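You operate a simulated robot arm through the tools that you are given. There is no shell and no other tool.

You are at the controls of a simulated robot arm. One attempt, no reset.

TASK
Shake the lime through the sieve, tip out the grit and cover it.
Fine: grit into the blue mug; sieve back on its pan with the hessian roll laid across it.
Where things are to end (x, y in the base frame): hessian roll within 40 mm of [540, 210].

Only the result counts: the job must be done as asked and must still hold three seconds after the hand-in. Knocking over, shifting, dropping, spilling or breaking anything else fails it. Lids that push on must go on centred and level and be pressed home; caps that screw on are set level and turned clockwise until they are tight.

THE ROBOT
A 6-joint arm with a two-finger gripper, fixed in place. Base frame: the origin is on the floor under the middle of its stand, x ahead of it, y to its left, z up; the work surface is at about z = 740. Units: mm, degrees, N and s.
With the tool pointing down near the work surface it reaches from about 340 to 680 mm from the base axis. Its first joint turns from -66.0 to 66.0 degrees. Payload 2.45 kg.
The TCP is the grasp point between the finger pads, 30 mm short of the fingertips. In the tool frame z runs along the fingers and y along their closing line. The gripper opens to 106 mm; its body begins 79 mm behind the TCP.
Orientation is told as [roll, pitch, yaw] about the base's x, y, z axes, in that order, counted from this pose: with the fingers straight down and closing along the base's y, the tool's x points along the base's -x, its y along +y and its z along -z.

THE INTERFACE
- The arm moves only by the tool jog_arm. Its argument "steps" is a list of rows, each a list of 7 numbers: the turn, a rotation vector about the base's x, y, z in degrees, then the shift along the base's x, y, z in mm, then the closure in counts, from 0 (fully open) to 255 (shut). In form: [[ax, ay, az, dx, dy, dz, gripper], ...]. A call has 1 to 20 rows; each row shifts and turns the commanded pose from where the row before left it. Rows are played at 5 a second. More than 50 mm and 8.6 degrees between two rows, or a gripper value outside its range, and nothing of the call is played. Where a pose cannot be reached the arm comes as near as it can. A force on the tool above 50 N (or 10 N above the force at the start of the call, whichever is more), or a blocked arm, ends the call early, and 0.2 s more pass. Each finger travels about 153 mm/s and halts on what it meets, pressing with about 22 N; the grip force reading is that of the motor and also rises with nothing between the fingers. The clock runs only during rows and for 0.2 s after the last one: add rows that do not move to give the fingers time. It gives the time, the measured TCP pose, the force on the tool (base axes), the opening and the grip force at its end, in the units of the frame above (readings bear some noise), with the torque about the TCP (base axes, N m) and any sound that the robot's microphone picked up.
- Cameras (640 x 400 px; columns grow to the right, rows downward): "scene" is fixed at [69, 428.4, 1401.5]; the picture's right is [-0.60, -0.80, 0.00], its down [-0.48, 0.36, -0.80] and it looks along [0.64, -0.48, -0.60] (base axes); focal length 308 px, centre (320, 200). "wrist" rides on the gripper at [76, -2, -106] in the tool frame; the picture's right is [0.02, 1.00, 0.00], its down [-0.78, 0.02, -0.62] and it looks along [-0.62, 0.01, 0.78] (tool axes); focal length 247 px, centre (320, 200). There is no depth. A picture from a camera that has moved, and an enlarged one, comes with that camera's place and axes in the base frame and with its lens.
- grab_frame(camera): a new picture of that camera. No time passes.
- inspect(camera, box): a new picture of the part [left, top, right, bottom] of that camera's present view, enlarged. No time passes.
- job_done(): hands the job in; it is judged then, once.

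Nothing tells you positions but the pictures and the camera data. Unless the task says otherwise, let go and move clear before handing in.

The tools are called after ">>>" as name(argument=value, ...) on one line, values as JSON. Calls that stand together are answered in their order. jog_arm: Moves the arm, as the interface text tells. Its arguments: {"type":"object","properties":{"steps":{"type":"array"}},"required":["steps"]} The other tools are called the same way: grab_frame (camera) takes a picture; inspect (camera, box) takes an enlarged picture of a part of a camera's view; job_done () hands the job in.

At the start:

```text
time: 0.0
eef_pos: [418.0, 64.3, 1106.9]
tool_rot: [0.0, 0.0, 0.0]
wrist_force: [1.2, 0.6, 0.0]
torque: [-0.04, 0.01, 0.01]
grip_width: 106.0
grasp_force: 0.0
```

scene: 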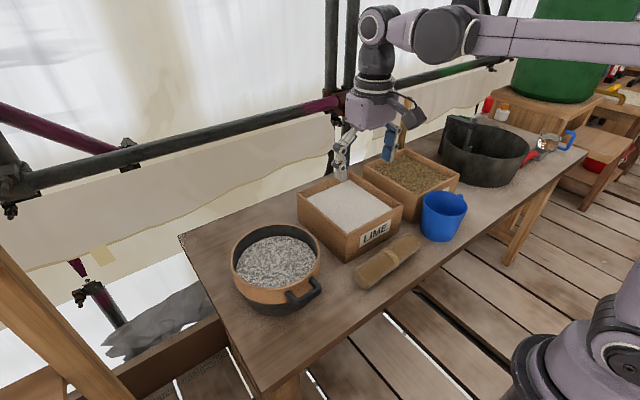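
wrist: 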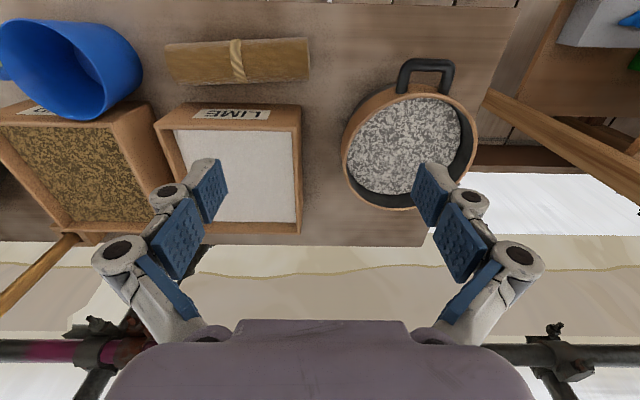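

I see a table with a sieve (holding lime and grit) on a pan at the near-left, a lime box, a sand box, a blue mug, a hessian roll and a black bucket. I'll look closer before I move anything.

>>> inspect(camera="scene", box=[210, 200, 370, 330])

>>> inspect(camera="scene", box=[340, 150, 500, 300])

>>> inspect(camera="wrist", box=[320, 30, 520, 220])

>>> inspect(camera="wrist", box=[0, 0, 320, 240])

```text
3.08 times, centred on (290, 265) of scene
camera zoom: at [69.0, 428.4, 1401.5], right [-0.6, -0.8, 0.0], down [-0.48, 0.36, -0.8], along [0.64, -0.48, -0.6], focal length 948 px, centre (412, 0)
```

zoom: 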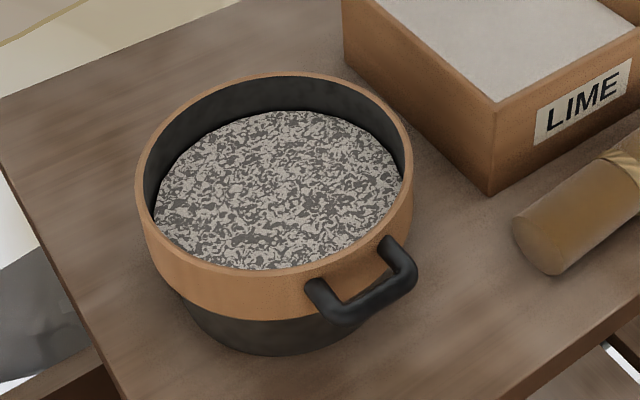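

```text
2.67 times, centred on (420, 225) of scene
camera zoom: at [69.0, 428.4, 1401.5], right [-0.6, -0.8, 0.0], down [-0.48, 0.36, -0.8], along [0.64, -0.48, -0.6], focal length 822 px, centre (53, 133)
```

zoom: 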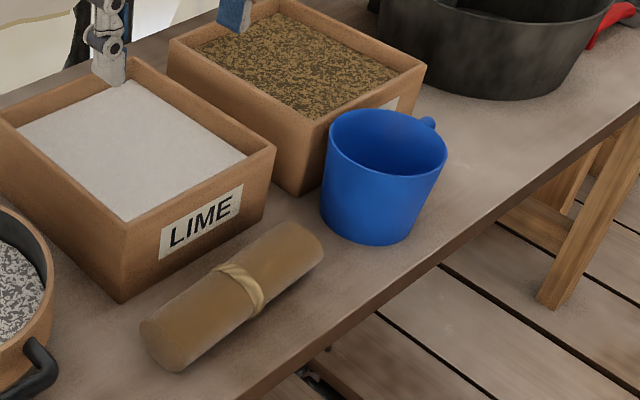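

```text
2.11 times, centred on (420, 125) of wrist
camera zoom: at [339.9, 62.5, 1213.1], right [-0.02, 1.0, 0.0], down [0.78, 0.02, 0.62], along [0.62, 0.01, -0.78], focal length 520 px, centre (110, 358)
```

zoom: 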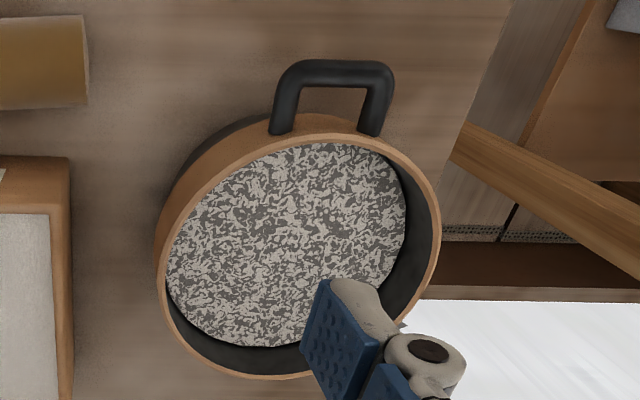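

```text
1.67 times, centred on (160, 120) of wrist
camera zoom: at [339.9, 62.5, 1213.1], right [-0.02, 1.0, 0.0], down [0.78, 0.02, 0.62], along [0.62, 0.01, -0.78], focal length 412 px, centre (587, 333)
```

zoom: 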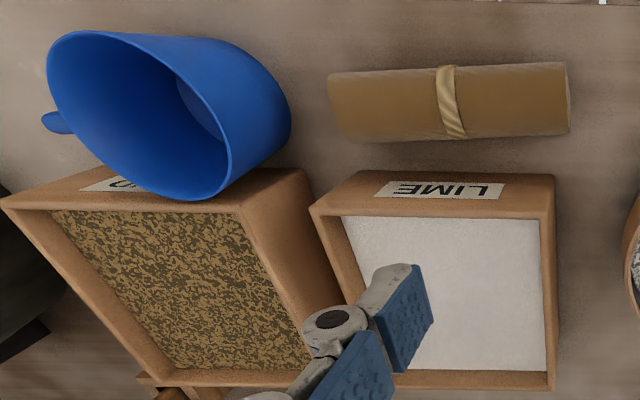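

The sieve sits near (530, 213), with its rim at about z 850 and its handle loop facing the base. Next I'll move the wrist camera over the sieve to measure it more exactly.

>>> jog_arm(steps=[[0, 0, 0, -10, 35, -8, 0], [0, 0, 0, -10, 35, -8, 0], [0, 0, 0, -10, 35, -8, 0], [0, 0, 0, -10, 35, -8, 0], [0, 0, 0, 0, 0, 0, 0]])

>>> grab_frame(camera="wrist")

>>> grab_frame(camera="scene")

```text
time: 1.2
eef_pos: [378.2, 204.8, 1076.6]
tool_rot: [0.0, -0.1, 0.0]
wrist_force: [-0.7, -0.5, 0.4]
torque: [0.0, 0.02, 0.0]
grip_width: 105.7
grasp_force: 0.1
```

```text
taken
camera wrist: at [300.0, 202.8, 1180.3], right [-0.02, 1.0, 0.0], down [0.78, 0.02, 0.62], along [0.62, 0.01, -0.78], focal length 247 px, centre (320, 200)
```

wrist: 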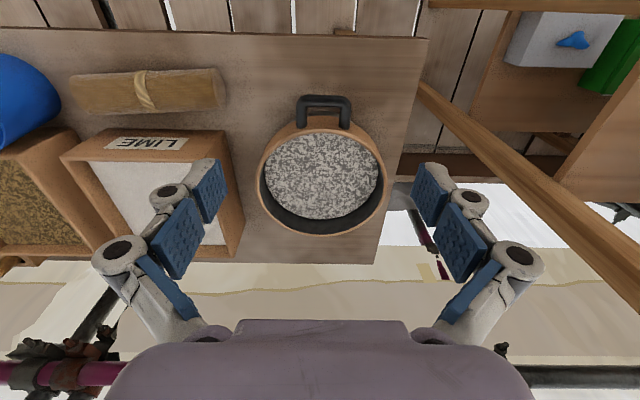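

```text
taken
```

scene: 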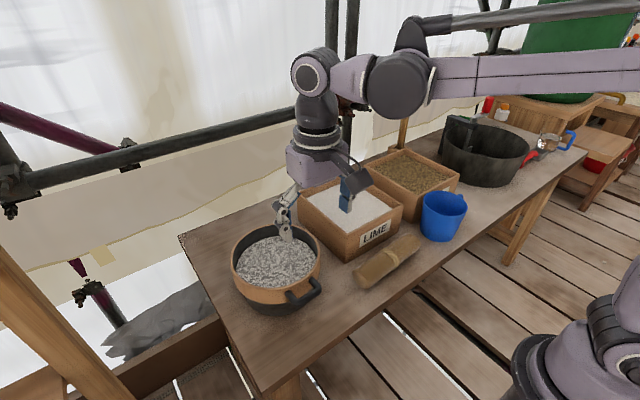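

>>> inspect(camera="wrist", box=[240, 80, 400, 250])

>>> inspect(camera="wrist", box=[280, 85, 370, 140])

>>> inspect(camera="scene", box=[270, 260, 340, 320])

```text
2.35 times, centred on (320, 165) of wrist
camera zoom: at [300.0, 202.8, 1180.3], right [-0.02, 1.0, 0.0], down [0.78, 0.02, 0.62], along [0.62, 0.01, -0.78], focal length 581 px, centre (320, 282)
```

zoom: 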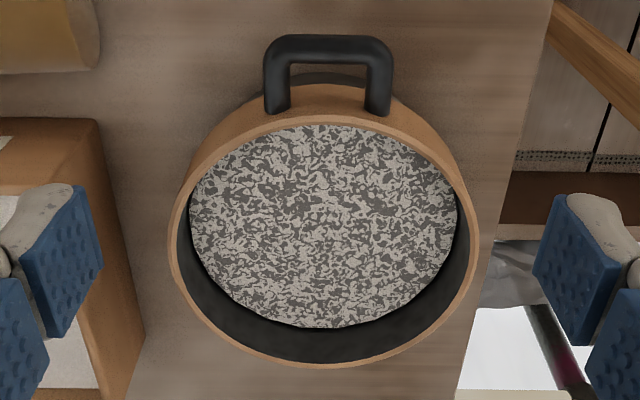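

```text
7.11 times, centred on (325, 112) of wrist
camera zoom: at [300.0, 202.8, 1180.3], right [-0.02, 1.0, 0.0], down [0.78, 0.02, 0.62], along [0.62, 0.01, -0.78], focal length 1756 px, centre (284, 822)
```

zoom: 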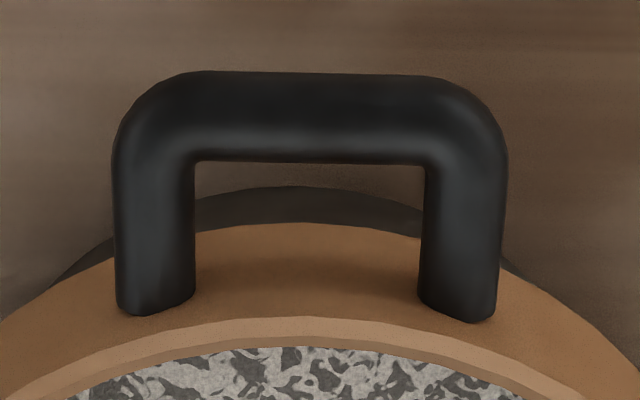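

```text
6.67 times, centred on (305, 290) of scene
camera zoom: at [69.0, 428.4, 1401.5], right [-0.6, -0.8, 0.0], down [-0.48, 0.36, -0.8], along [0.64, -0.48, -0.6], focal length 2055 px, centre (420, -400)
```

zoom: 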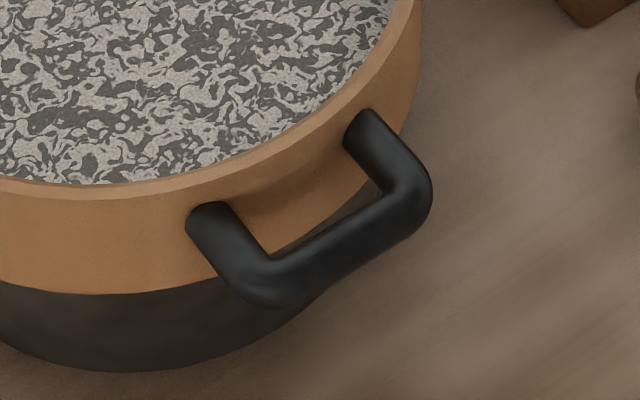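

The sieve looks centred near (540, 210), and the handle bar runs along y at about x 404, z 838. I'll check the finger shape and the handle gap before choosing a grip.

>>> inspect(camera="wrist", box=[380, 140, 560, 300])

>>> inspect(camera="scene", box=[260, 130, 400, 250])

>>> inspect(camera="wrist", box=[0, 40, 240, 200])

```text
2.50 times, centred on (470, 220) of wrist
camera zoom: at [300.0, 202.8, 1180.3], right [-0.02, 1.0, 0.0], down [0.78, 0.02, 0.62], along [0.62, 0.01, -0.78], focal length 617 px, centre (-55, 150)
```

zoom: 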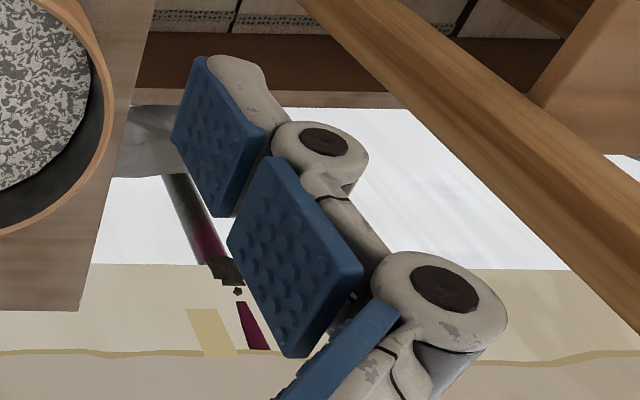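

```text
3.33 times, centred on (330, 190) of scene
camera zoom: at [69.0, 428.4, 1401.5], right [-0.6, -0.8, 0.0], down [-0.48, 0.36, -0.8], along [0.64, -0.48, -0.6], focal length 1028 px, centre (287, 233)
```

zoom: 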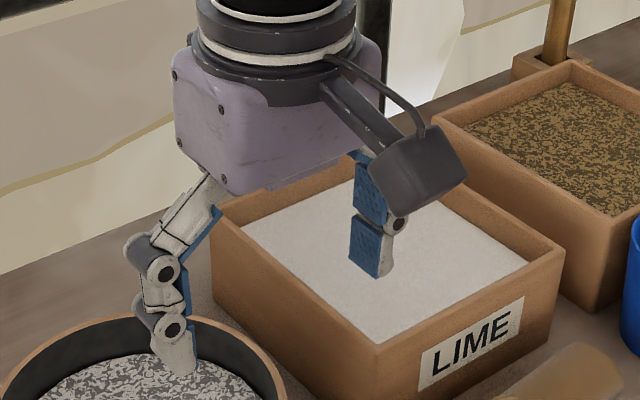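

```text
2.50 times, centred on (120, 120) of wrist
camera zoom: at [300.0, 202.8, 1180.3], right [-0.02, 1.0, 0.0], down [0.78, 0.02, 0.62], along [0.62, 0.01, -0.78], focal length 617 px, centre (820, 400)
```

zoom: 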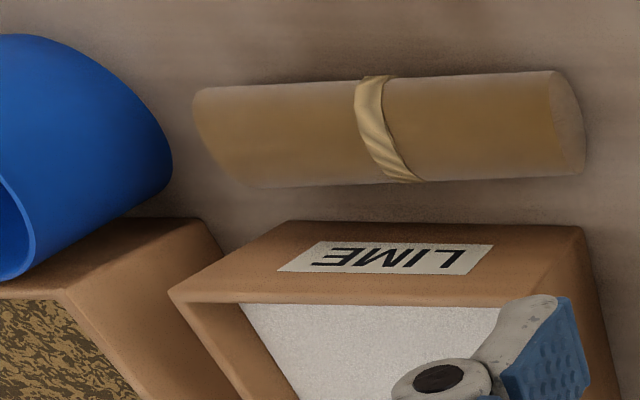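

Plan: grip with the fingers down and closing along x, one finger outside the handle bar and one inside the hoop wall above the grit, so the hold is wide and stiff. I'll yaw the tool by 90 degrees and hover over the handle to measure.

>>> jog_arm(steps=[[0, 0, 8.2, 3.5, 0.2, -5, 0], [0, 0, 8.2, 3.5, 0.2, -5, 0], [0, 0, 8.2, 3.5, 0.2, -5, 0], [0, 0, 8.2, 3.5, 0.2, -5, 0], [0, 0, 8.2, 3.5, 0.2, -5, 0], [0, 0, 8.2, 3.5, 0.2, -5, 0], [0, 0, 8.2, 3.5, 0.2, -5, 0], [0, 0, 8.2, 3.5, 0.2, -5, 0], [0, 0, 8.2, 3.5, 0.2, -5, 0], [0, 0, 8.2, 3.5, 0.2, -5, 0], [0, 0, 8, 3, 0.2, -5, 0], [0, 0, 0, 0, 0, 0, 0]])

>>> grab_frame(camera="wrist")

>>> grab_frame(camera="scene")

```text
time: 3.8
eef_pos: [416.7, 206.2, 1020.9]
tool_rot: [0.0, -0.1, 90.1]
wrist_force: [0.7, 0.1, -0.6]
torque: [0.01, 0.04, -0.02]
grip_width: 106.1
grasp_force: 0.1
```

```text
taken
camera wrist: at [416.3, 129.7, 1126.2], right [-1.0, -0.02, 0.0], down [-0.02, 0.78, 0.62], along [-0.01, 0.62, -0.78], focal length 247 px, centre (320, 200)
```

wrist: 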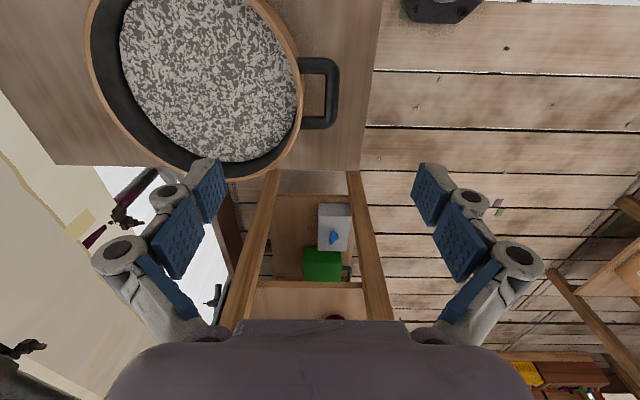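

```text
taken
```

scene: 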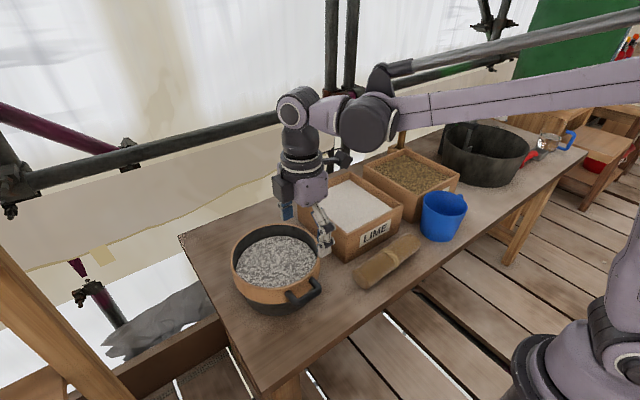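

>>> inspect(camera="wrist", box=[260, 40, 360, 150])

>>> inspect(camera="wrist", box=[70, 0, 370, 190])

```text
3.64 times, centred on (310, 95) of wrist
camera zoom: at [416.3, 129.7, 1126.2], right [-1.0, -0.02, 0.0], down [-0.02, 0.78, 0.62], along [-0.01, 0.62, -0.78], focal length 898 px, centre (356, 582)
```

zoom: 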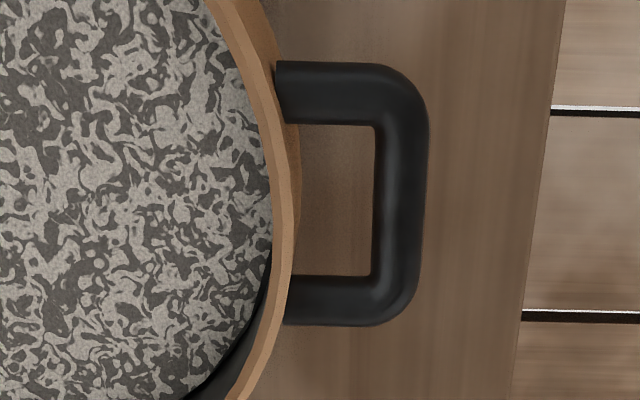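

```text
2.11 times, centred on (220, 95) of wrist
camera zoom: at [416.3, 129.7, 1126.2], right [-1.0, -0.02, 0.0], down [-0.02, 0.78, 0.62], along [-0.01, 0.62, -0.78], focal length 520 px, centre (530, 421)
```

zoom: 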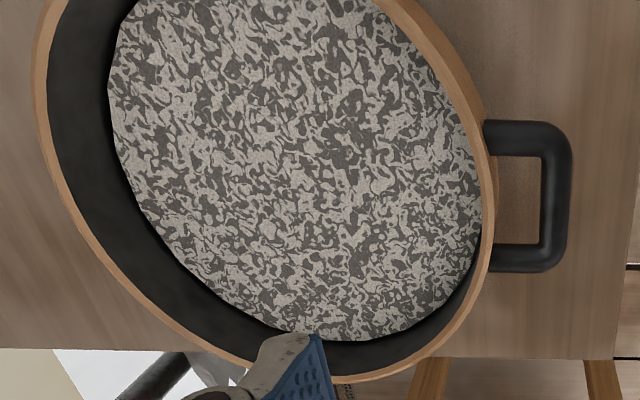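

The bar is centred near x 401, y 208, and the hoop's outer wall is at x 434, inner wall about 439. The rim is at z 855 and the grit at z 815. I'll go down to z 875 over the handle and check the alignment.

>>> jog_arm(steps=[[0, 0, 0, 0, 1, -30, 0], [0, 0, 0, 0, 1, -30, 0], [0, 0, 0, 0, 1, -30, 0], [0, 0, 0, 0, 0, -30, 0], [0, 0, 0, 0, 0, -25, 0], [0, 0, 0, 0, 0, 0, 0]])

>>> grab_frame(camera="wrist")

>>> inspect(camera="scene", box=[220, 190, 380, 320])

```text
time: 5.2
eef_pos: [414.8, 209.9, 875.6]
tool_rot: [0.1, -0.2, 90.0]
wrist_force: [-0.5, 0.3, 0.3]
torque: [-0.02, 0.02, -0.03]
grip_width: 106.1
grasp_force: 0.1
```

```text
taken
camera wrist: at [416.0, 132.9, 981.2], right [-1.0, -0.02, 0.0], down [-0.02, 0.78, 0.62], along [-0.01, 0.62, -0.78], focal length 247 px, centre (320, 200)
```

wrist: 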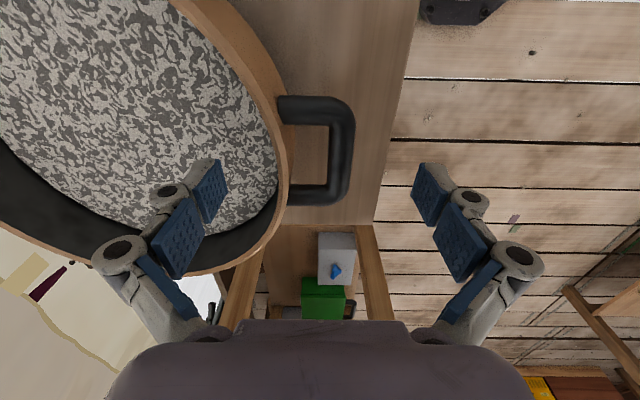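

```text
3.08 times, centred on (300, 255) of scene
camera zoom: at [69.0, 428.4, 1401.5], right [-0.6, -0.8, 0.0], down [-0.48, 0.36, -0.8], along [0.64, -0.48, -0.6], focal length 948 px, centre (382, 31)
```

zoom: 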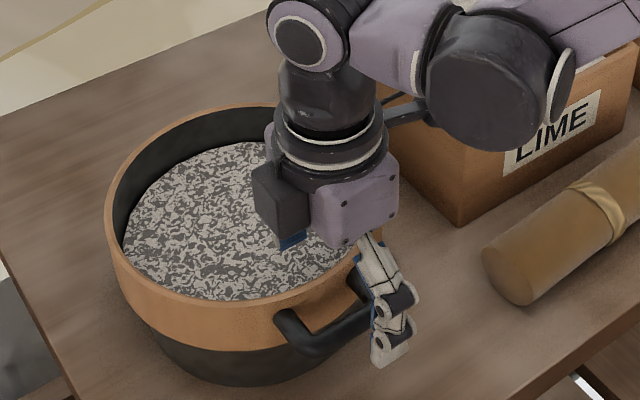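

The bar and hoop sit between the open fingers as expected. I'll go down to about z 853, with the tips just above the grit, partly close, and check the clearance.

>>> jog_arm(steps=[[0, 0, 0, 0.5, 0, -8, 0], [0, 0, 0, 0.5, 0, -8, 0], [0, 0, 0, 0, 0, -6, 0], [0, 0, 0, 0, 0, 0, 60], [0, 0, 0, 0, 0, 0, 110], [0, 0, 0, 0, 0, 0, 110]])

>>> grab_frame(camera="wrist")

>>> inspect(camera="scene", box=[220, 190, 380, 320])

```text
time: 6.6
eef_pos: [417.5, 209.9, 853.9]
tool_rot: [0.0, -0.1, 90.0]
wrist_force: [-0.1, 0.5, 0.5]
torque: [-0.01, -0.01, 0.01]
grip_width: 60.3
grasp_force: 0.1
```

```text
taken
camera wrist: at [417.2, 132.6, 959.3], right [-1.0, -0.02, 0.0], down [-0.02, 0.78, 0.62], along [-0.01, 0.62, -0.78], focal length 247 px, centre (320, 200)
```

wrist: 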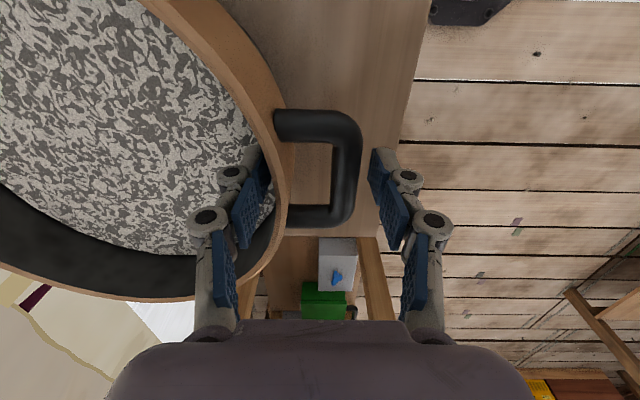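

```text
3.08 times, centred on (300, 255) of scene
camera zoom: at [69.0, 428.4, 1401.5], right [-0.6, -0.8, 0.0], down [-0.48, 0.36, -0.8], along [0.64, -0.48, -0.6], focal length 948 px, centre (382, 31)
```

zoom: 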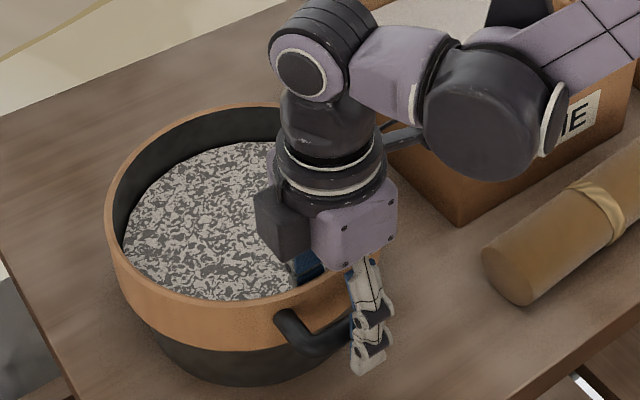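

The inner finger is inside the hoop wall and the outer one is beyond the bar, about 7 mm clear on each side. I'll close now.

>>> jog_arm(steps=[[0, 0, 0, 0, 0, 0, 130], [0, 0, 0, 0, 0, 0, 138], [0, 0, 0, 0, 0, 0, 145], [0, 0, 0, 0, 0, 0, 152], [0, 0, 0, 0, 0, 0, 170], [0, 0, 0, 0, 0, 0, 210], [0, 0, 0, 0, 0, 0, 255], [0, 0, 0, 0, 0, 0, 255]])

>>> grab_frame(camera="wrist")

>>> inspect(camera="scene", box=[220, 190, 380, 320])

```text
time: 8.4
eef_pos: [417.8, 208.2, 855.4]
tool_rot: [0.1, 0.0, 90.1]
wrist_force: [3.8, -0.4, 6.9]
torque: [-0.03, -0.49, 0.12]
grip_width: 48.5
grasp_force: 22.2
```

```text
taken
camera wrist: at [417.3, 132.6, 959.4], right [-1.0, -0.02, 0.0], down [-0.02, 0.78, 0.62], along [-0.01, 0.62, -0.78], focal length 247 px, centre (320, 200)
```

wrist: 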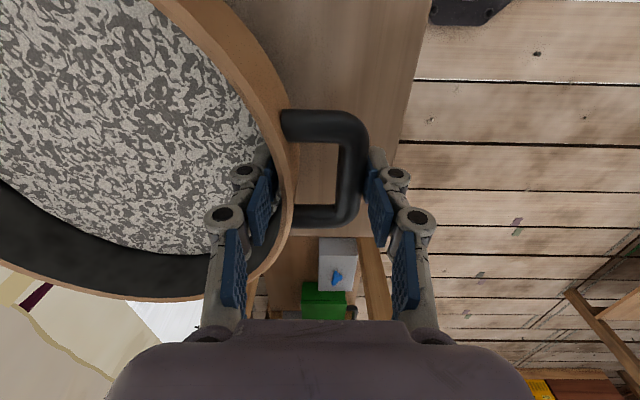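

```text
3.08 times, centred on (300, 255) of scene
camera zoom: at [69.0, 428.4, 1401.5], right [-0.6, -0.8, 0.0], down [-0.48, 0.36, -0.8], along [0.64, -0.48, -0.6], focal length 948 px, centre (382, 31)
```

zoom: 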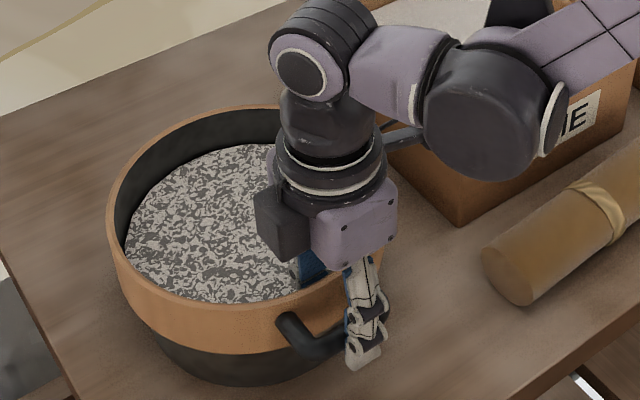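

The grip closed at 48.5 mm with 22 N. I'll try a very small lift first and read the weight and moment.

>>> jog_arm(steps=[[0, 0, 0, 0, 0, 1.5, 255], [0, 0, 0, 0, 0, 1.5, 255], [0, 0, 0, 0, 0, 1, 255], [0, 0, 0, 0, 0, 0, 255]])

>>> inspect(camera="scene", box=[220, 190, 380, 320])

>>> grab_frame(camera="wrist")

```text
time: 9.4
eef_pos: [416.9, 209.7, 857.4]
tool_rot: [0.0, -0.1, 90.1]
wrist_force: [-0.3, -0.4, 0.2]
torque: [0.04, 0.06, 0.02]
grip_width: 48.0
grasp_force: 22.1
```

```text
3.08 times, centred on (300, 255) of scene
camera zoom: at [69.1, 428.4, 1401.5], right [-0.6, -0.8, 0.0], down [-0.48, 0.36, -0.8], along [0.64, -0.48, -0.6], focal length 948 px, centre (382, 31)
```

zoom: 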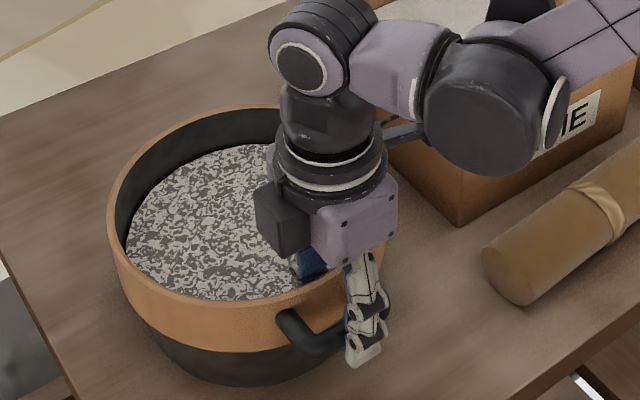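

```text
taken
camera wrist: at [416.9, 132.7, 963.2], right [-1.0, -0.02, 0.0], down [-0.02, 0.78, 0.62], along [-0.01, 0.62, -0.78], focal length 247 px, centre (320, 200)
```

wrist: 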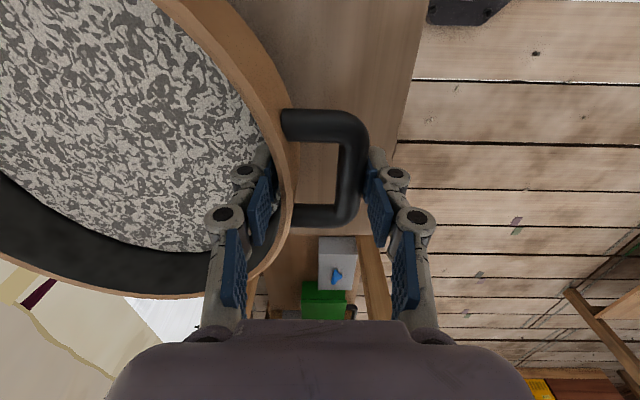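

>>> jog_arm(steps=[[0, 0, 0, 0, 0, 1.5, 255], [0, 0, 0, 0, 0, 1.5, 255], [0, 0, 0, 0, 0, 0, 255]])

>>> inspect(camera="scene", box=[220, 190, 380, 320])

```text
time: 10.2
eef_pos: [417.1, 208.4, 861.1]
tool_rot: [0.0, -0.1, 90.0]
wrist_force: [-0.9, -0.3, -2.8]
torque: [-0.02, 0.25, 0.0]
grip_width: 48.3
grasp_force: 22.4
```

```text
3.08 times, centred on (300, 255) of scene
camera zoom: at [69.1, 428.4, 1401.5], right [-0.6, -0.8, 0.0], down [-0.48, 0.36, -0.8], along [0.64, -0.48, -0.6], focal length 948 px, centre (382, 31)
```

zoom: 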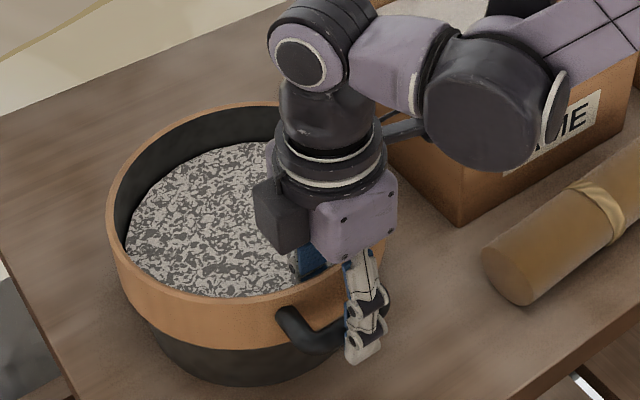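

>>> jog_arm(steps=[[0, 0, 0, 0, 0, 1.5, 255], [0, 0, 0, 0, 0, 1.5, 255], [0, 0, 0, 0, 0, 1.5, 255], [0, 0, 0, 0, 0, 0, 255]])

>>> inspect(camera="scene", box=[220, 190, 380, 320])

```text
time: 11.2
eef_pos: [417.2, 209.0, 866.4]
tool_rot: [-0.1, 0.0, 90.0]
wrist_force: [-1.1, 0.2, -1.8]
torque: [-0.05, 0.27, 0.02]
grip_width: 48.1
grasp_force: 22.1
```

```text
3.08 times, centred on (300, 255) of scene
camera zoom: at [69.1, 428.4, 1401.5], right [-0.6, -0.8, 0.0], down [-0.48, 0.36, -0.8], along [0.64, -0.48, -0.6], focal length 948 px, centre (382, 31)
```

zoom: 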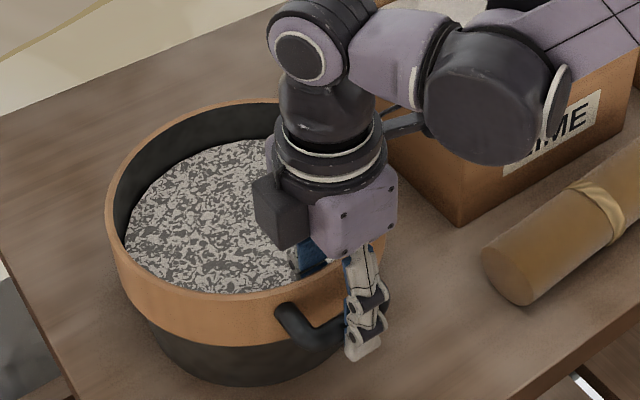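

>>> jog_arm(steps=[[0, 0, 0, 0, 0, 2, 255], [0, 0, 0, 0, 0, 2, 255], [0, 0, 0, 0, 0, 2, 255], [0, 0, 0, 0, 0, 0, 255]])

>>> inspect(camera="scene", box=[225, 215, 325, 320])

>>> grab_frame(camera="wrist")

```text
time: 12.2
eef_pos: [417.4, 208.7, 870.1]
tool_rot: [0.0, -0.1, 90.0]
wrist_force: [0.2, -0.4, -2.3]
torque: [0.01, 0.25, 0.02]
grip_width: 48.4
grasp_force: 21.6
```

```text
3.81 times, centred on (275, 268) of scene
camera zoom: at [69.1, 428.4, 1401.5], right [-0.6, -0.8, 0.0], down [-0.48, 0.36, -0.8], along [0.64, -0.48, -0.6], focal length 1174 px, centre (491, -57)
```

zoom: 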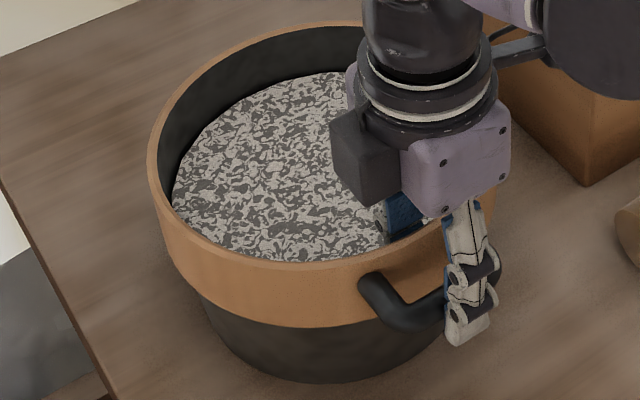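

```text
taken
camera wrist: at [417.3, 133.1, 976.4], right [-1.0, -0.02, 0.0], down [-0.02, 0.78, 0.62], along [-0.01, 0.62, -0.78], focal length 247 px, centre (320, 200)
```

wrist: 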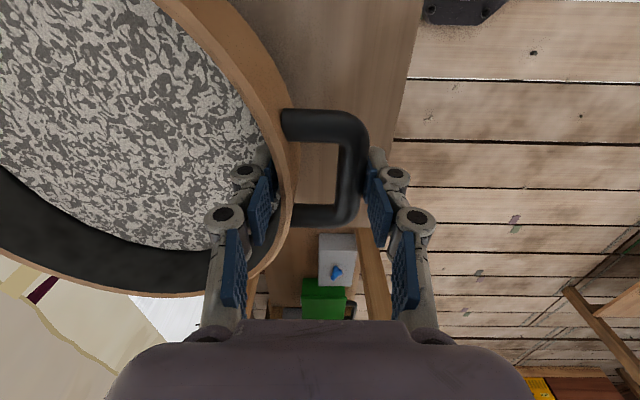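

The sieve is held firmly and level, about 12 mm off the pan, and weighs roughly 2.4 N. I'll start with a gentle shake along x directly above the pan and watch for contact.

>>> jog_arm(steps=[[0, 0, 0, 0, 0, 3, 255], [0, 0, 0, 5, 0, 0, 255], [0, 0, 0, -10, 0, 0, 255], [0, 0, 0, 10, 0, 0, 255], [0, 0, 0, -10, 0, 0, 255], [0, 0, 0, 10, 0, 0, 255], [0, 0, 0, -10, 0, 0, 255], [0, 0, 0, 10, 0, 0, 255], [0, 0, 0, -5, 0, 0, 255], [0, 0, 0, 0, 0, 0, 255]])

>>> inspect(camera="scene", box=[225, 215, 325, 320])

>>> grab_frame(camera="wrist")

```text
time: 14.4
eef_pos: [417.5, 208.4, 875.2]
tool_rot: [0.0, 0.0, 90.1]
wrist_force: [-0.4, -1.2, -1.6]
torque: [0.01, 0.27, 0.02]
grip_width: 48.1
grasp_force: 22.0
```

```text
3.81 times, centred on (275, 268) of scene
camera zoom: at [69.1, 428.4, 1401.5], right [-0.6, -0.8, 0.0], down [-0.48, 0.36, -0.8], along [0.64, -0.48, -0.6], focal length 1174 px, centre (491, -57)
```

zoom: 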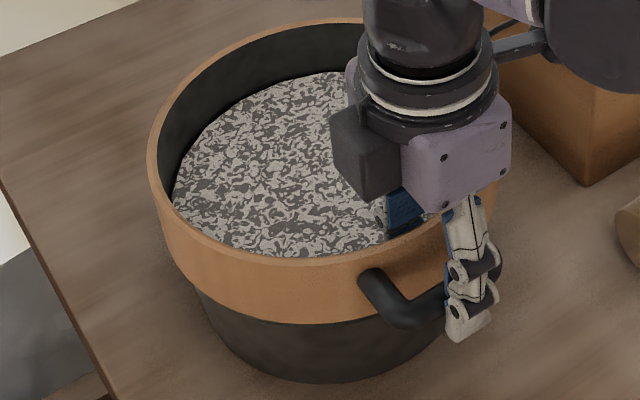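

```text
taken
camera wrist: at [417.1, 132.8, 979.8], right [-1.0, -0.02, 0.0], down [-0.02, 0.78, 0.62], along [-0.01, 0.62, -0.78], focal length 247 px, centre (320, 200)
```

wrist: 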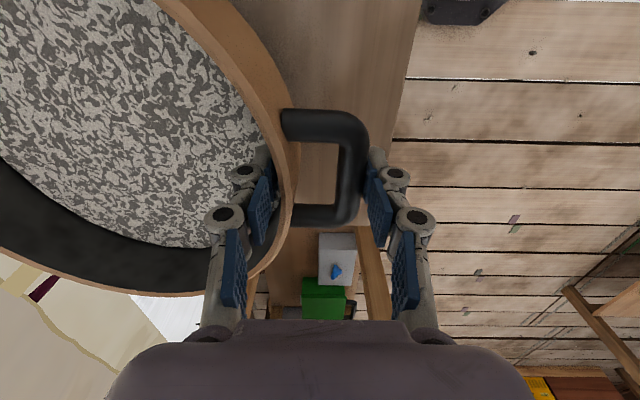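

The shake met no contact and the grip held. I'll shake harder and for longer, then compare the contents.

>>> jog_arm(steps=[[0, 0, 0, 11, 0, 0, 255], [0, 0, 0, -22, 0, 0, 255], [0, 0, 0, 22, 0, 0, 255], [0, 0, 0, -22, 0, 0, 255], [0, 0, 0, 22, 0, 0, 255], [0, 0, 0, -22, 0, 0, 255], [0, 0, 0, 22, 0, 0, 255], [0, 0, 0, -22, 0, 0, 255], [0, 0, 0, 22, 0, 0, 255], [0, 0, 0, -22, 0, 0, 255], [0, 0, 0, 22, 0, 0, 255], [0, 0, 0, -22, 0, 0, 255], [0, 0, 0, 22, 0, 0, 255], [0, 0, 0, -22, 0, 0, 255], [0, 0, 0, 22, 0, 0, 255], [0, 0, 0, -22, 0, 0, 255], [0, 0, 0, 22, 0, 0, 255], [0, 0, 0, -11, 0, 0, 255], [0, 0, 0, 0, 0, 0, 255]])

>>> inspect(camera="scene", box=[225, 215, 325, 320])

>>> grab_frame(camera="wrist")

```text
time: 18.4
eef_pos: [417.4, 208.8, 875.9]
tool_rot: [0.1, -0.1, 90.0]
wrist_force: [-0.3, -0.3, -1.2]
torque: [0.03, 0.29, 0.02]
grip_width: 48.2
grasp_force: 22.1
```

```text
3.81 times, centred on (275, 268) of scene
camera zoom: at [69.1, 428.4, 1401.5], right [-0.6, -0.8, 0.0], down [-0.48, 0.36, -0.8], along [0.64, -0.48, -0.6], focal length 1174 px, centre (491, -57)
```

zoom: 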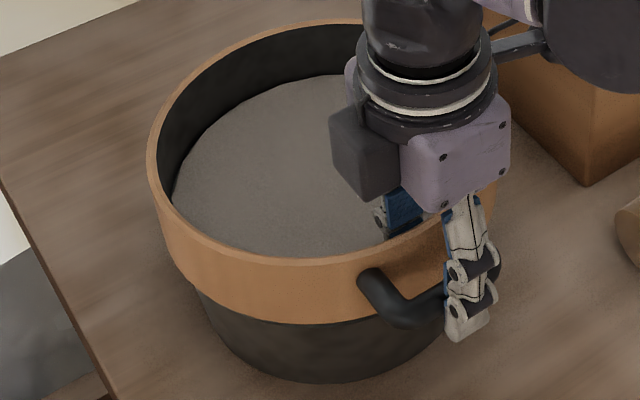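

```text
taken
camera wrist: at [417.5, 133.1, 979.8], right [-1.0, -0.02, 0.0], down [-0.02, 0.78, 0.62], along [-0.01, 0.62, -0.78], focal length 247 px, centre (320, 200)
```

wrist: 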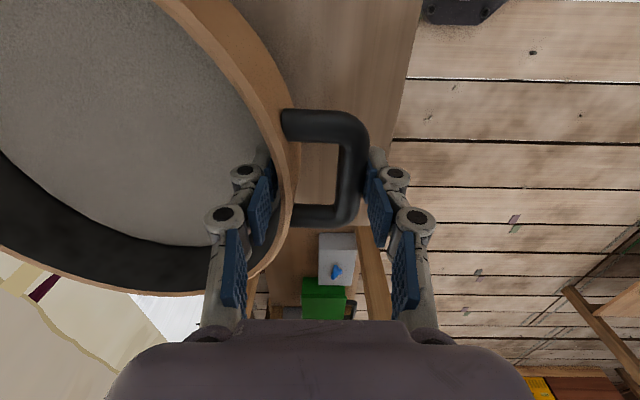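

The mix has turned uniform grey, so the lime has gone through. I'll look closely to be sure that it is complete.

>>> inspect(camera="wrist", box=[0, 0, 300, 280])

>>> inspect(camera="scene", box=[245, 225, 295, 270])

>>> inspect(camera="scene", box=[400, 160, 500, 260])

```text
1.43 times, centred on (150, 140) of wrist
camera zoom: at [417.5, 133.1, 979.8], right [-1.0, -0.02, 0.0], down [-0.02, 0.78, 0.62], along [-0.01, 0.62, -0.78], focal length 353 px, centre (563, 286)
```

zoom: 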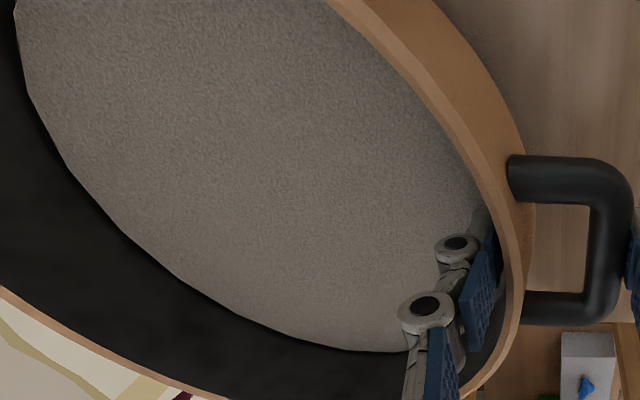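

```text
8.89 times, centred on (270, 248) of scene
camera zoom: at [69.1, 428.4, 1401.5], right [-0.6, -0.8, 0.0], down [-0.48, 0.36, -0.8], along [0.64, -0.48, -0.6], focal length 2740 px, centre (764, -222)
```

zoom: 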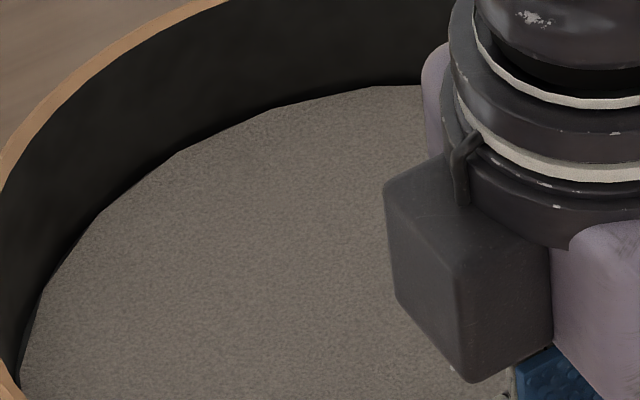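

```text
4.00 times, centred on (450, 210) of scene
camera zoom: at [69.1, 428.4, 1401.5], right [-0.6, -0.8, 0.0], down [-0.48, 0.36, -0.8], along [0.64, -0.48, -0.6], focal length 1233 px, centre (-200, 160)
```

zoom: 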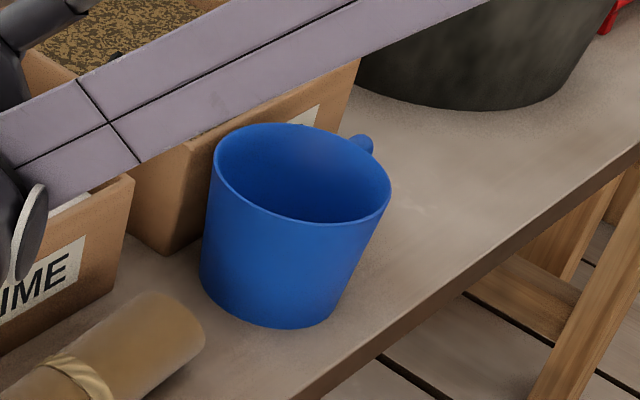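

Only grey grit is left in the sieve. I'll give it a few more strokes to be safe and then lift straight up clear of everything. The mug is at about (421, -295), rim z 851, diameter about 130.

>>> jog_arm(steps=[[0, 0, 0, 10, 0, 0, 255], [0, 0, 0, -20, 0, 0, 255], [0, 0, 0, 20, 0, 0, 255], [0, 0, 0, -20, 0, 0, 255], [0, 0, 0, 20, 0, 0, 255], [0, 0, 0, -20, 0, 0, 255], [0, 0, 0, 20, 0, 0, 255], [0, 0, 0, -10, 0, 0, 255], [0, 0, 0, 0, 0, 0, 255]])

>>> jog_arm(steps=[[0, 0, 0, 0, 0, 8, 255], [0, 0, 0, 0, 0, 18, 255], [0, 0, 0, 0, 0, 25, 255], [0, 0, 0, 0, 0, 25, 255], [0, 0, 0, 0, 0, 25, 255], [0, 0, 0, 0, 0, 18, 255], [0, 0, 0, 0, 0, 8, 255], [0, 0, 0, 0, 0, 0, 255]])

>>> grab_frame(camera="scene")

>>> grab_frame(camera="wrist")

```text
time: 20.4
eef_pos: [416.5, 210.2, 874.9]
tool_rot: [-0.1, -0.1, 90.0]
wrist_force: [-0.6, 0.0, -2.9]
torque: [-0.02, 0.26, -0.03]
grip_width: 48.1
grasp_force: 21.4
```

```text
time: 22.2
eef_pos: [417.1, 208.1, 1000.7]
tool_rot: [0.0, -0.1, 90.0]
wrist_force: [1.2, -0.6, -2.2]
torque: [0.01, 0.26, 0.01]
grip_width: 48.3
grasp_force: 22.1
```

```text
taken
```

scene: 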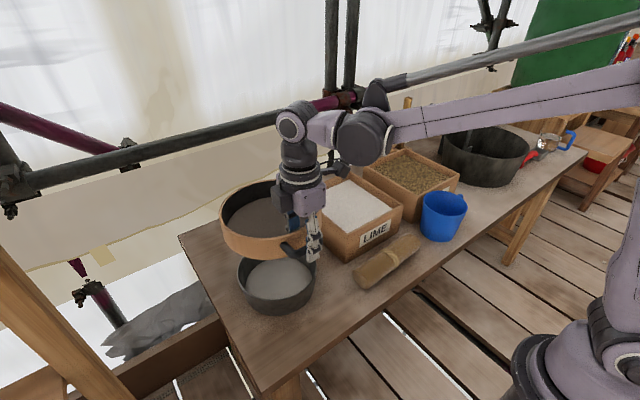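

```text
taken
camera wrist: at [417.4, 132.6, 1107.1], right [-1.0, -0.02, 0.0], down [-0.02, 0.78, 0.62], along [-0.01, 0.62, -0.78], focal length 247 px, centre (320, 200)
```

wrist: 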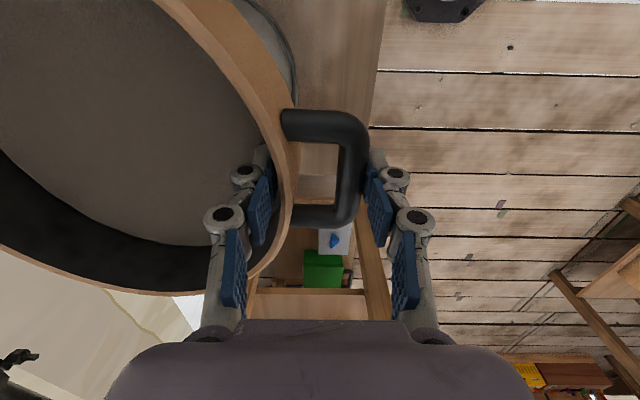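

The sieve lifted cleanly and the pan below now holds the fine lime. I'll look at the pan and the surroundings before swinging to the mug.

>>> inspect(camera="scene", box=[210, 170, 340, 320])

>>> inspect(camera="scene", box=[330, 80, 560, 260])

```text
2.67 times, centred on (275, 245) of scene
camera zoom: at [69.1, 428.4, 1401.5], right [-0.6, -0.8, 0.0], down [-0.48, 0.36, -0.8], along [0.64, -0.48, -0.6], focal length 822 px, centre (440, 80)
```

zoom: 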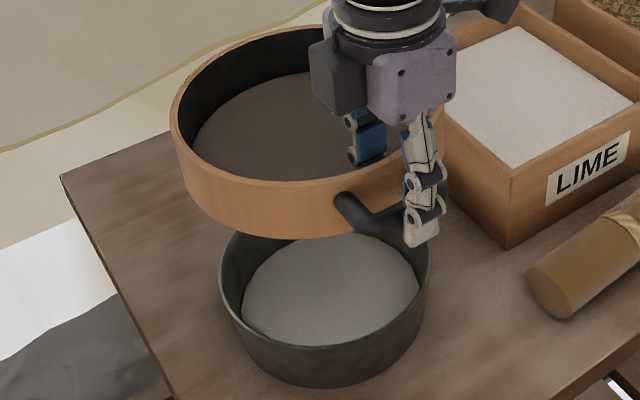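

```text
2.22 times, centred on (445, 170) of scene
camera zoom: at [69.1, 428.4, 1401.5], right [-0.6, -0.8, 0.0], down [-0.48, 0.36, -0.8], along [0.64, -0.48, -0.6], focal length 685 px, centre (42, 267)
```

zoom: 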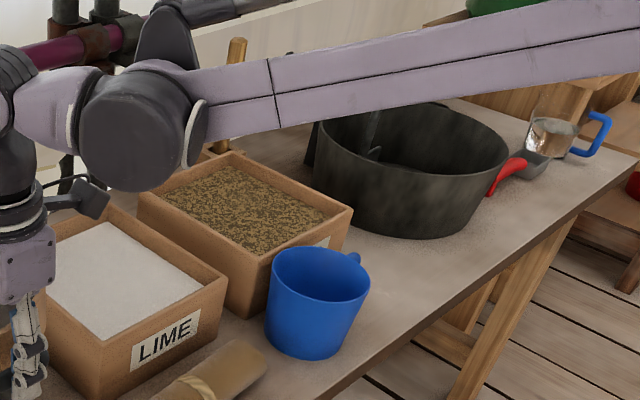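

The pan kept its place and the tall stick is well behind the work area. I'll swing the level sieve over toward the mug at z 1000, yawing so the handle ends up on the near-left side of the mug.

>>> jog_arm(steps=[[0, 0, -3.5, 4.62, -13.42, 0, 255], [0, 0, -3.5, 4.62, -13.42, 0, 255], [0, 0, -7, 9.25, -26.85, 0, 255], [0, 0, -7, 9.25, -26.85, 0, 255], [0, 0, -7, 9.25, -26.85, 0, 255], [0, 0, -7, 9.25, -26.85, 0, 255], [0, 0, -7, 9.25, -26.85, 0, 255], [0, 0, -7, 9.25, -26.85, 0, 255], [0, 0, -7, 9.25, -26.85, 0, 255], [0, 0, 0, 0, 0, 0, 255]])

>>> grab_frame(camera="scene")

```text
time: 24.4
eef_pos: [490.9, -5.6, 1002.1]
tool_rot: [0.0, 0.0, 33.8]
wrist_force: [-0.1, -0.4, -2.0]
torque: [0.19, 0.13, -0.01]
grip_width: 48.1
grasp_force: 22.1
```

```text
taken
```

scene: 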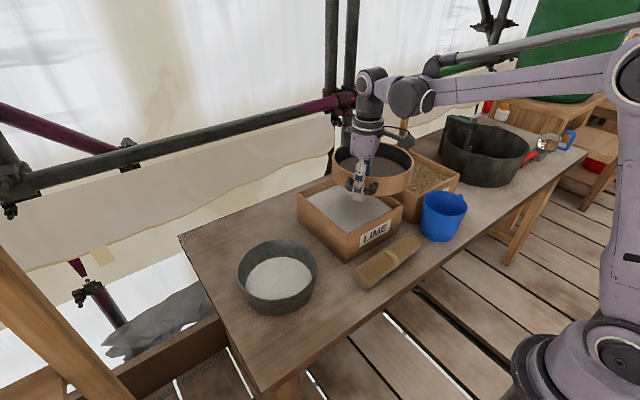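

>>> inspect(camera="scene", box=[225, 230, 330, 325])

>>> jog_arm(steps=[[0, 0, -7, 9.25, -26.85, 0, 255], [0, 0, -7, 9.25, -26.85, 0, 255], [0, 0, -7, 9.25, -26.85, 0, 255], [0, 0, -7, 9.25, -26.85, 0, 255], [0, 0, -7, 9.25, -26.85, 0, 255], [0, 0, -7, 9.25, -26.85, 0, 255], [0, 0, -7, 9.25, -26.85, 0, 255], [0, 0, -3.5, 4.62, -13.42, 0, 255], [0, 0, -3.5, 4.62, -13.42, 0, 255], [0, 0, 0, 0, 0, 0, 255]])

>>> grab_frame(camera="scene")

>>> grab_frame(camera="wrist")

```text
4.21 times, centred on (278, 278) of scene
camera zoom: at [69.1, 428.4, 1401.5], right [-0.6, -0.8, 0.0], down [-0.48, 0.36, -0.8], along [0.64, -0.48, -0.6], focal length 1298 px, centre (499, -126)
```

zoom: 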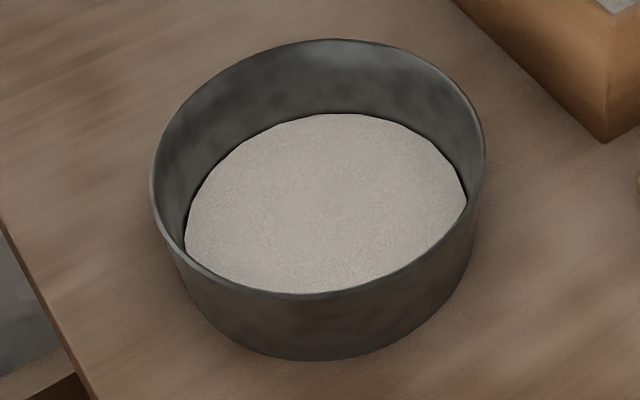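

```text
time: 26.6
eef_pos: [564.6, -221.3, 1001.4]
tool_rot: [0.1, -0.1, -22.0]
wrist_force: [0.1, 0.2, -2.1]
torque: [0.21, -0.08, -0.03]
grip_width: 48.3
grasp_force: 21.8
```

```text
taken
```

scene: 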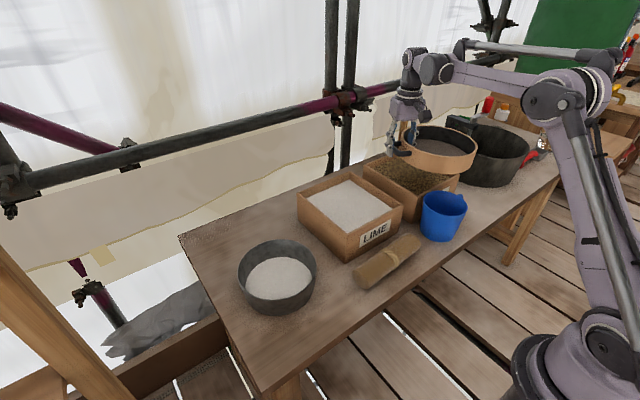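

```text
taken
camera wrist: at [491.5, -193.4, 1106.5], right [0.36, 0.93, 0.0], down [0.73, -0.28, 0.62], along [0.58, -0.22, -0.78], focal length 247 px, centre (320, 200)
```

wrist: 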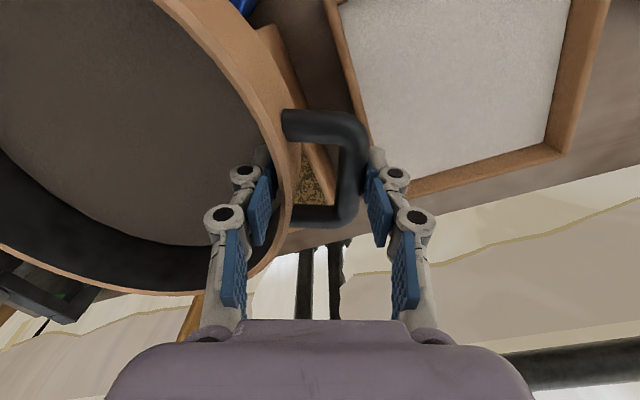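

The sieve is over the sand box with its inner lip in line with the mug. I'll tip it in stages, holding the pouring lip above the mug centre. First to 40 degrees.

>>> jog_arm(steps=[[-2.997, -7.417, 0, -0.95, 0.39, 0, 255], [-2.997, -7.417, 0, -2.86, 1.15, 0, 255], [-2.997, -7.417, 0, -4.69, 1.9, 0, 255], [-2.997, -7.417, 0, -6.43, 2.6, 0, 255], [-2.997, -7.417, 0, -8.06, 3.26, 0, 255], [0, 0, 0, 0, 0, 0, 255]])

>>> grab_frame(camera="scene")

>>> grab_frame(camera="wrist")

```text
time: 28.0
eef_pos: [540.9, -211.4, 1001.2]
tool_rot: [0.0, -40.2, -21.9]
wrist_force: [0.3, 0.4, -1.6]
torque: [0.28, -0.06, 0.0]
grip_width: 48.1
grasp_force: 22.4
```

```text
taken
```

scene: 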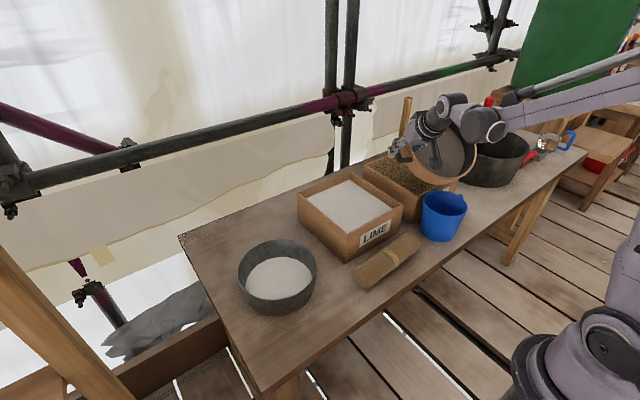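

```text
taken
camera wrist: at [421.3, -165.2, 1032.4], right [0.36, 0.93, -0.01], down [0.19, -0.06, 0.98], along [0.91, -0.35, -0.2], focal length 247 px, centre (320, 200)
```

wrist: 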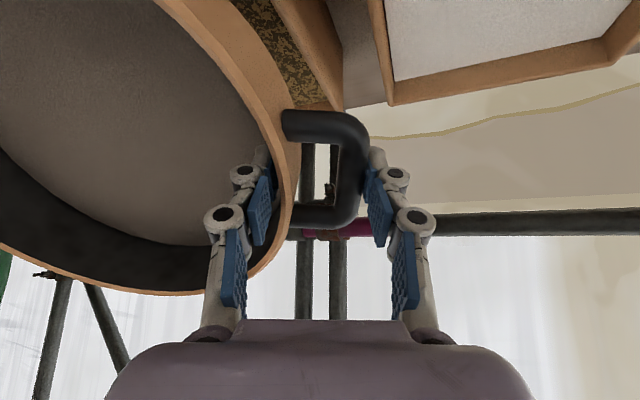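

>>> inspect(camera="scene", box=[370, 80, 520, 260])

```text
2.22 times, centred on (445, 170) of scene
camera zoom: at [69.1, 428.4, 1401.5], right [-0.6, -0.8, 0.0], down [-0.48, 0.36, -0.8], along [0.64, -0.48, -0.6], focal length 685 px, centre (42, 267)
```

zoom: 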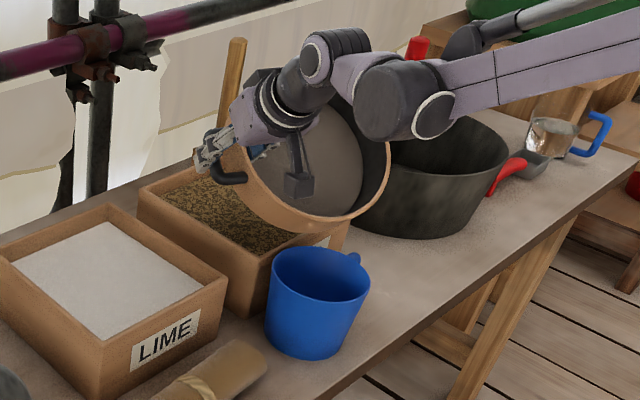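

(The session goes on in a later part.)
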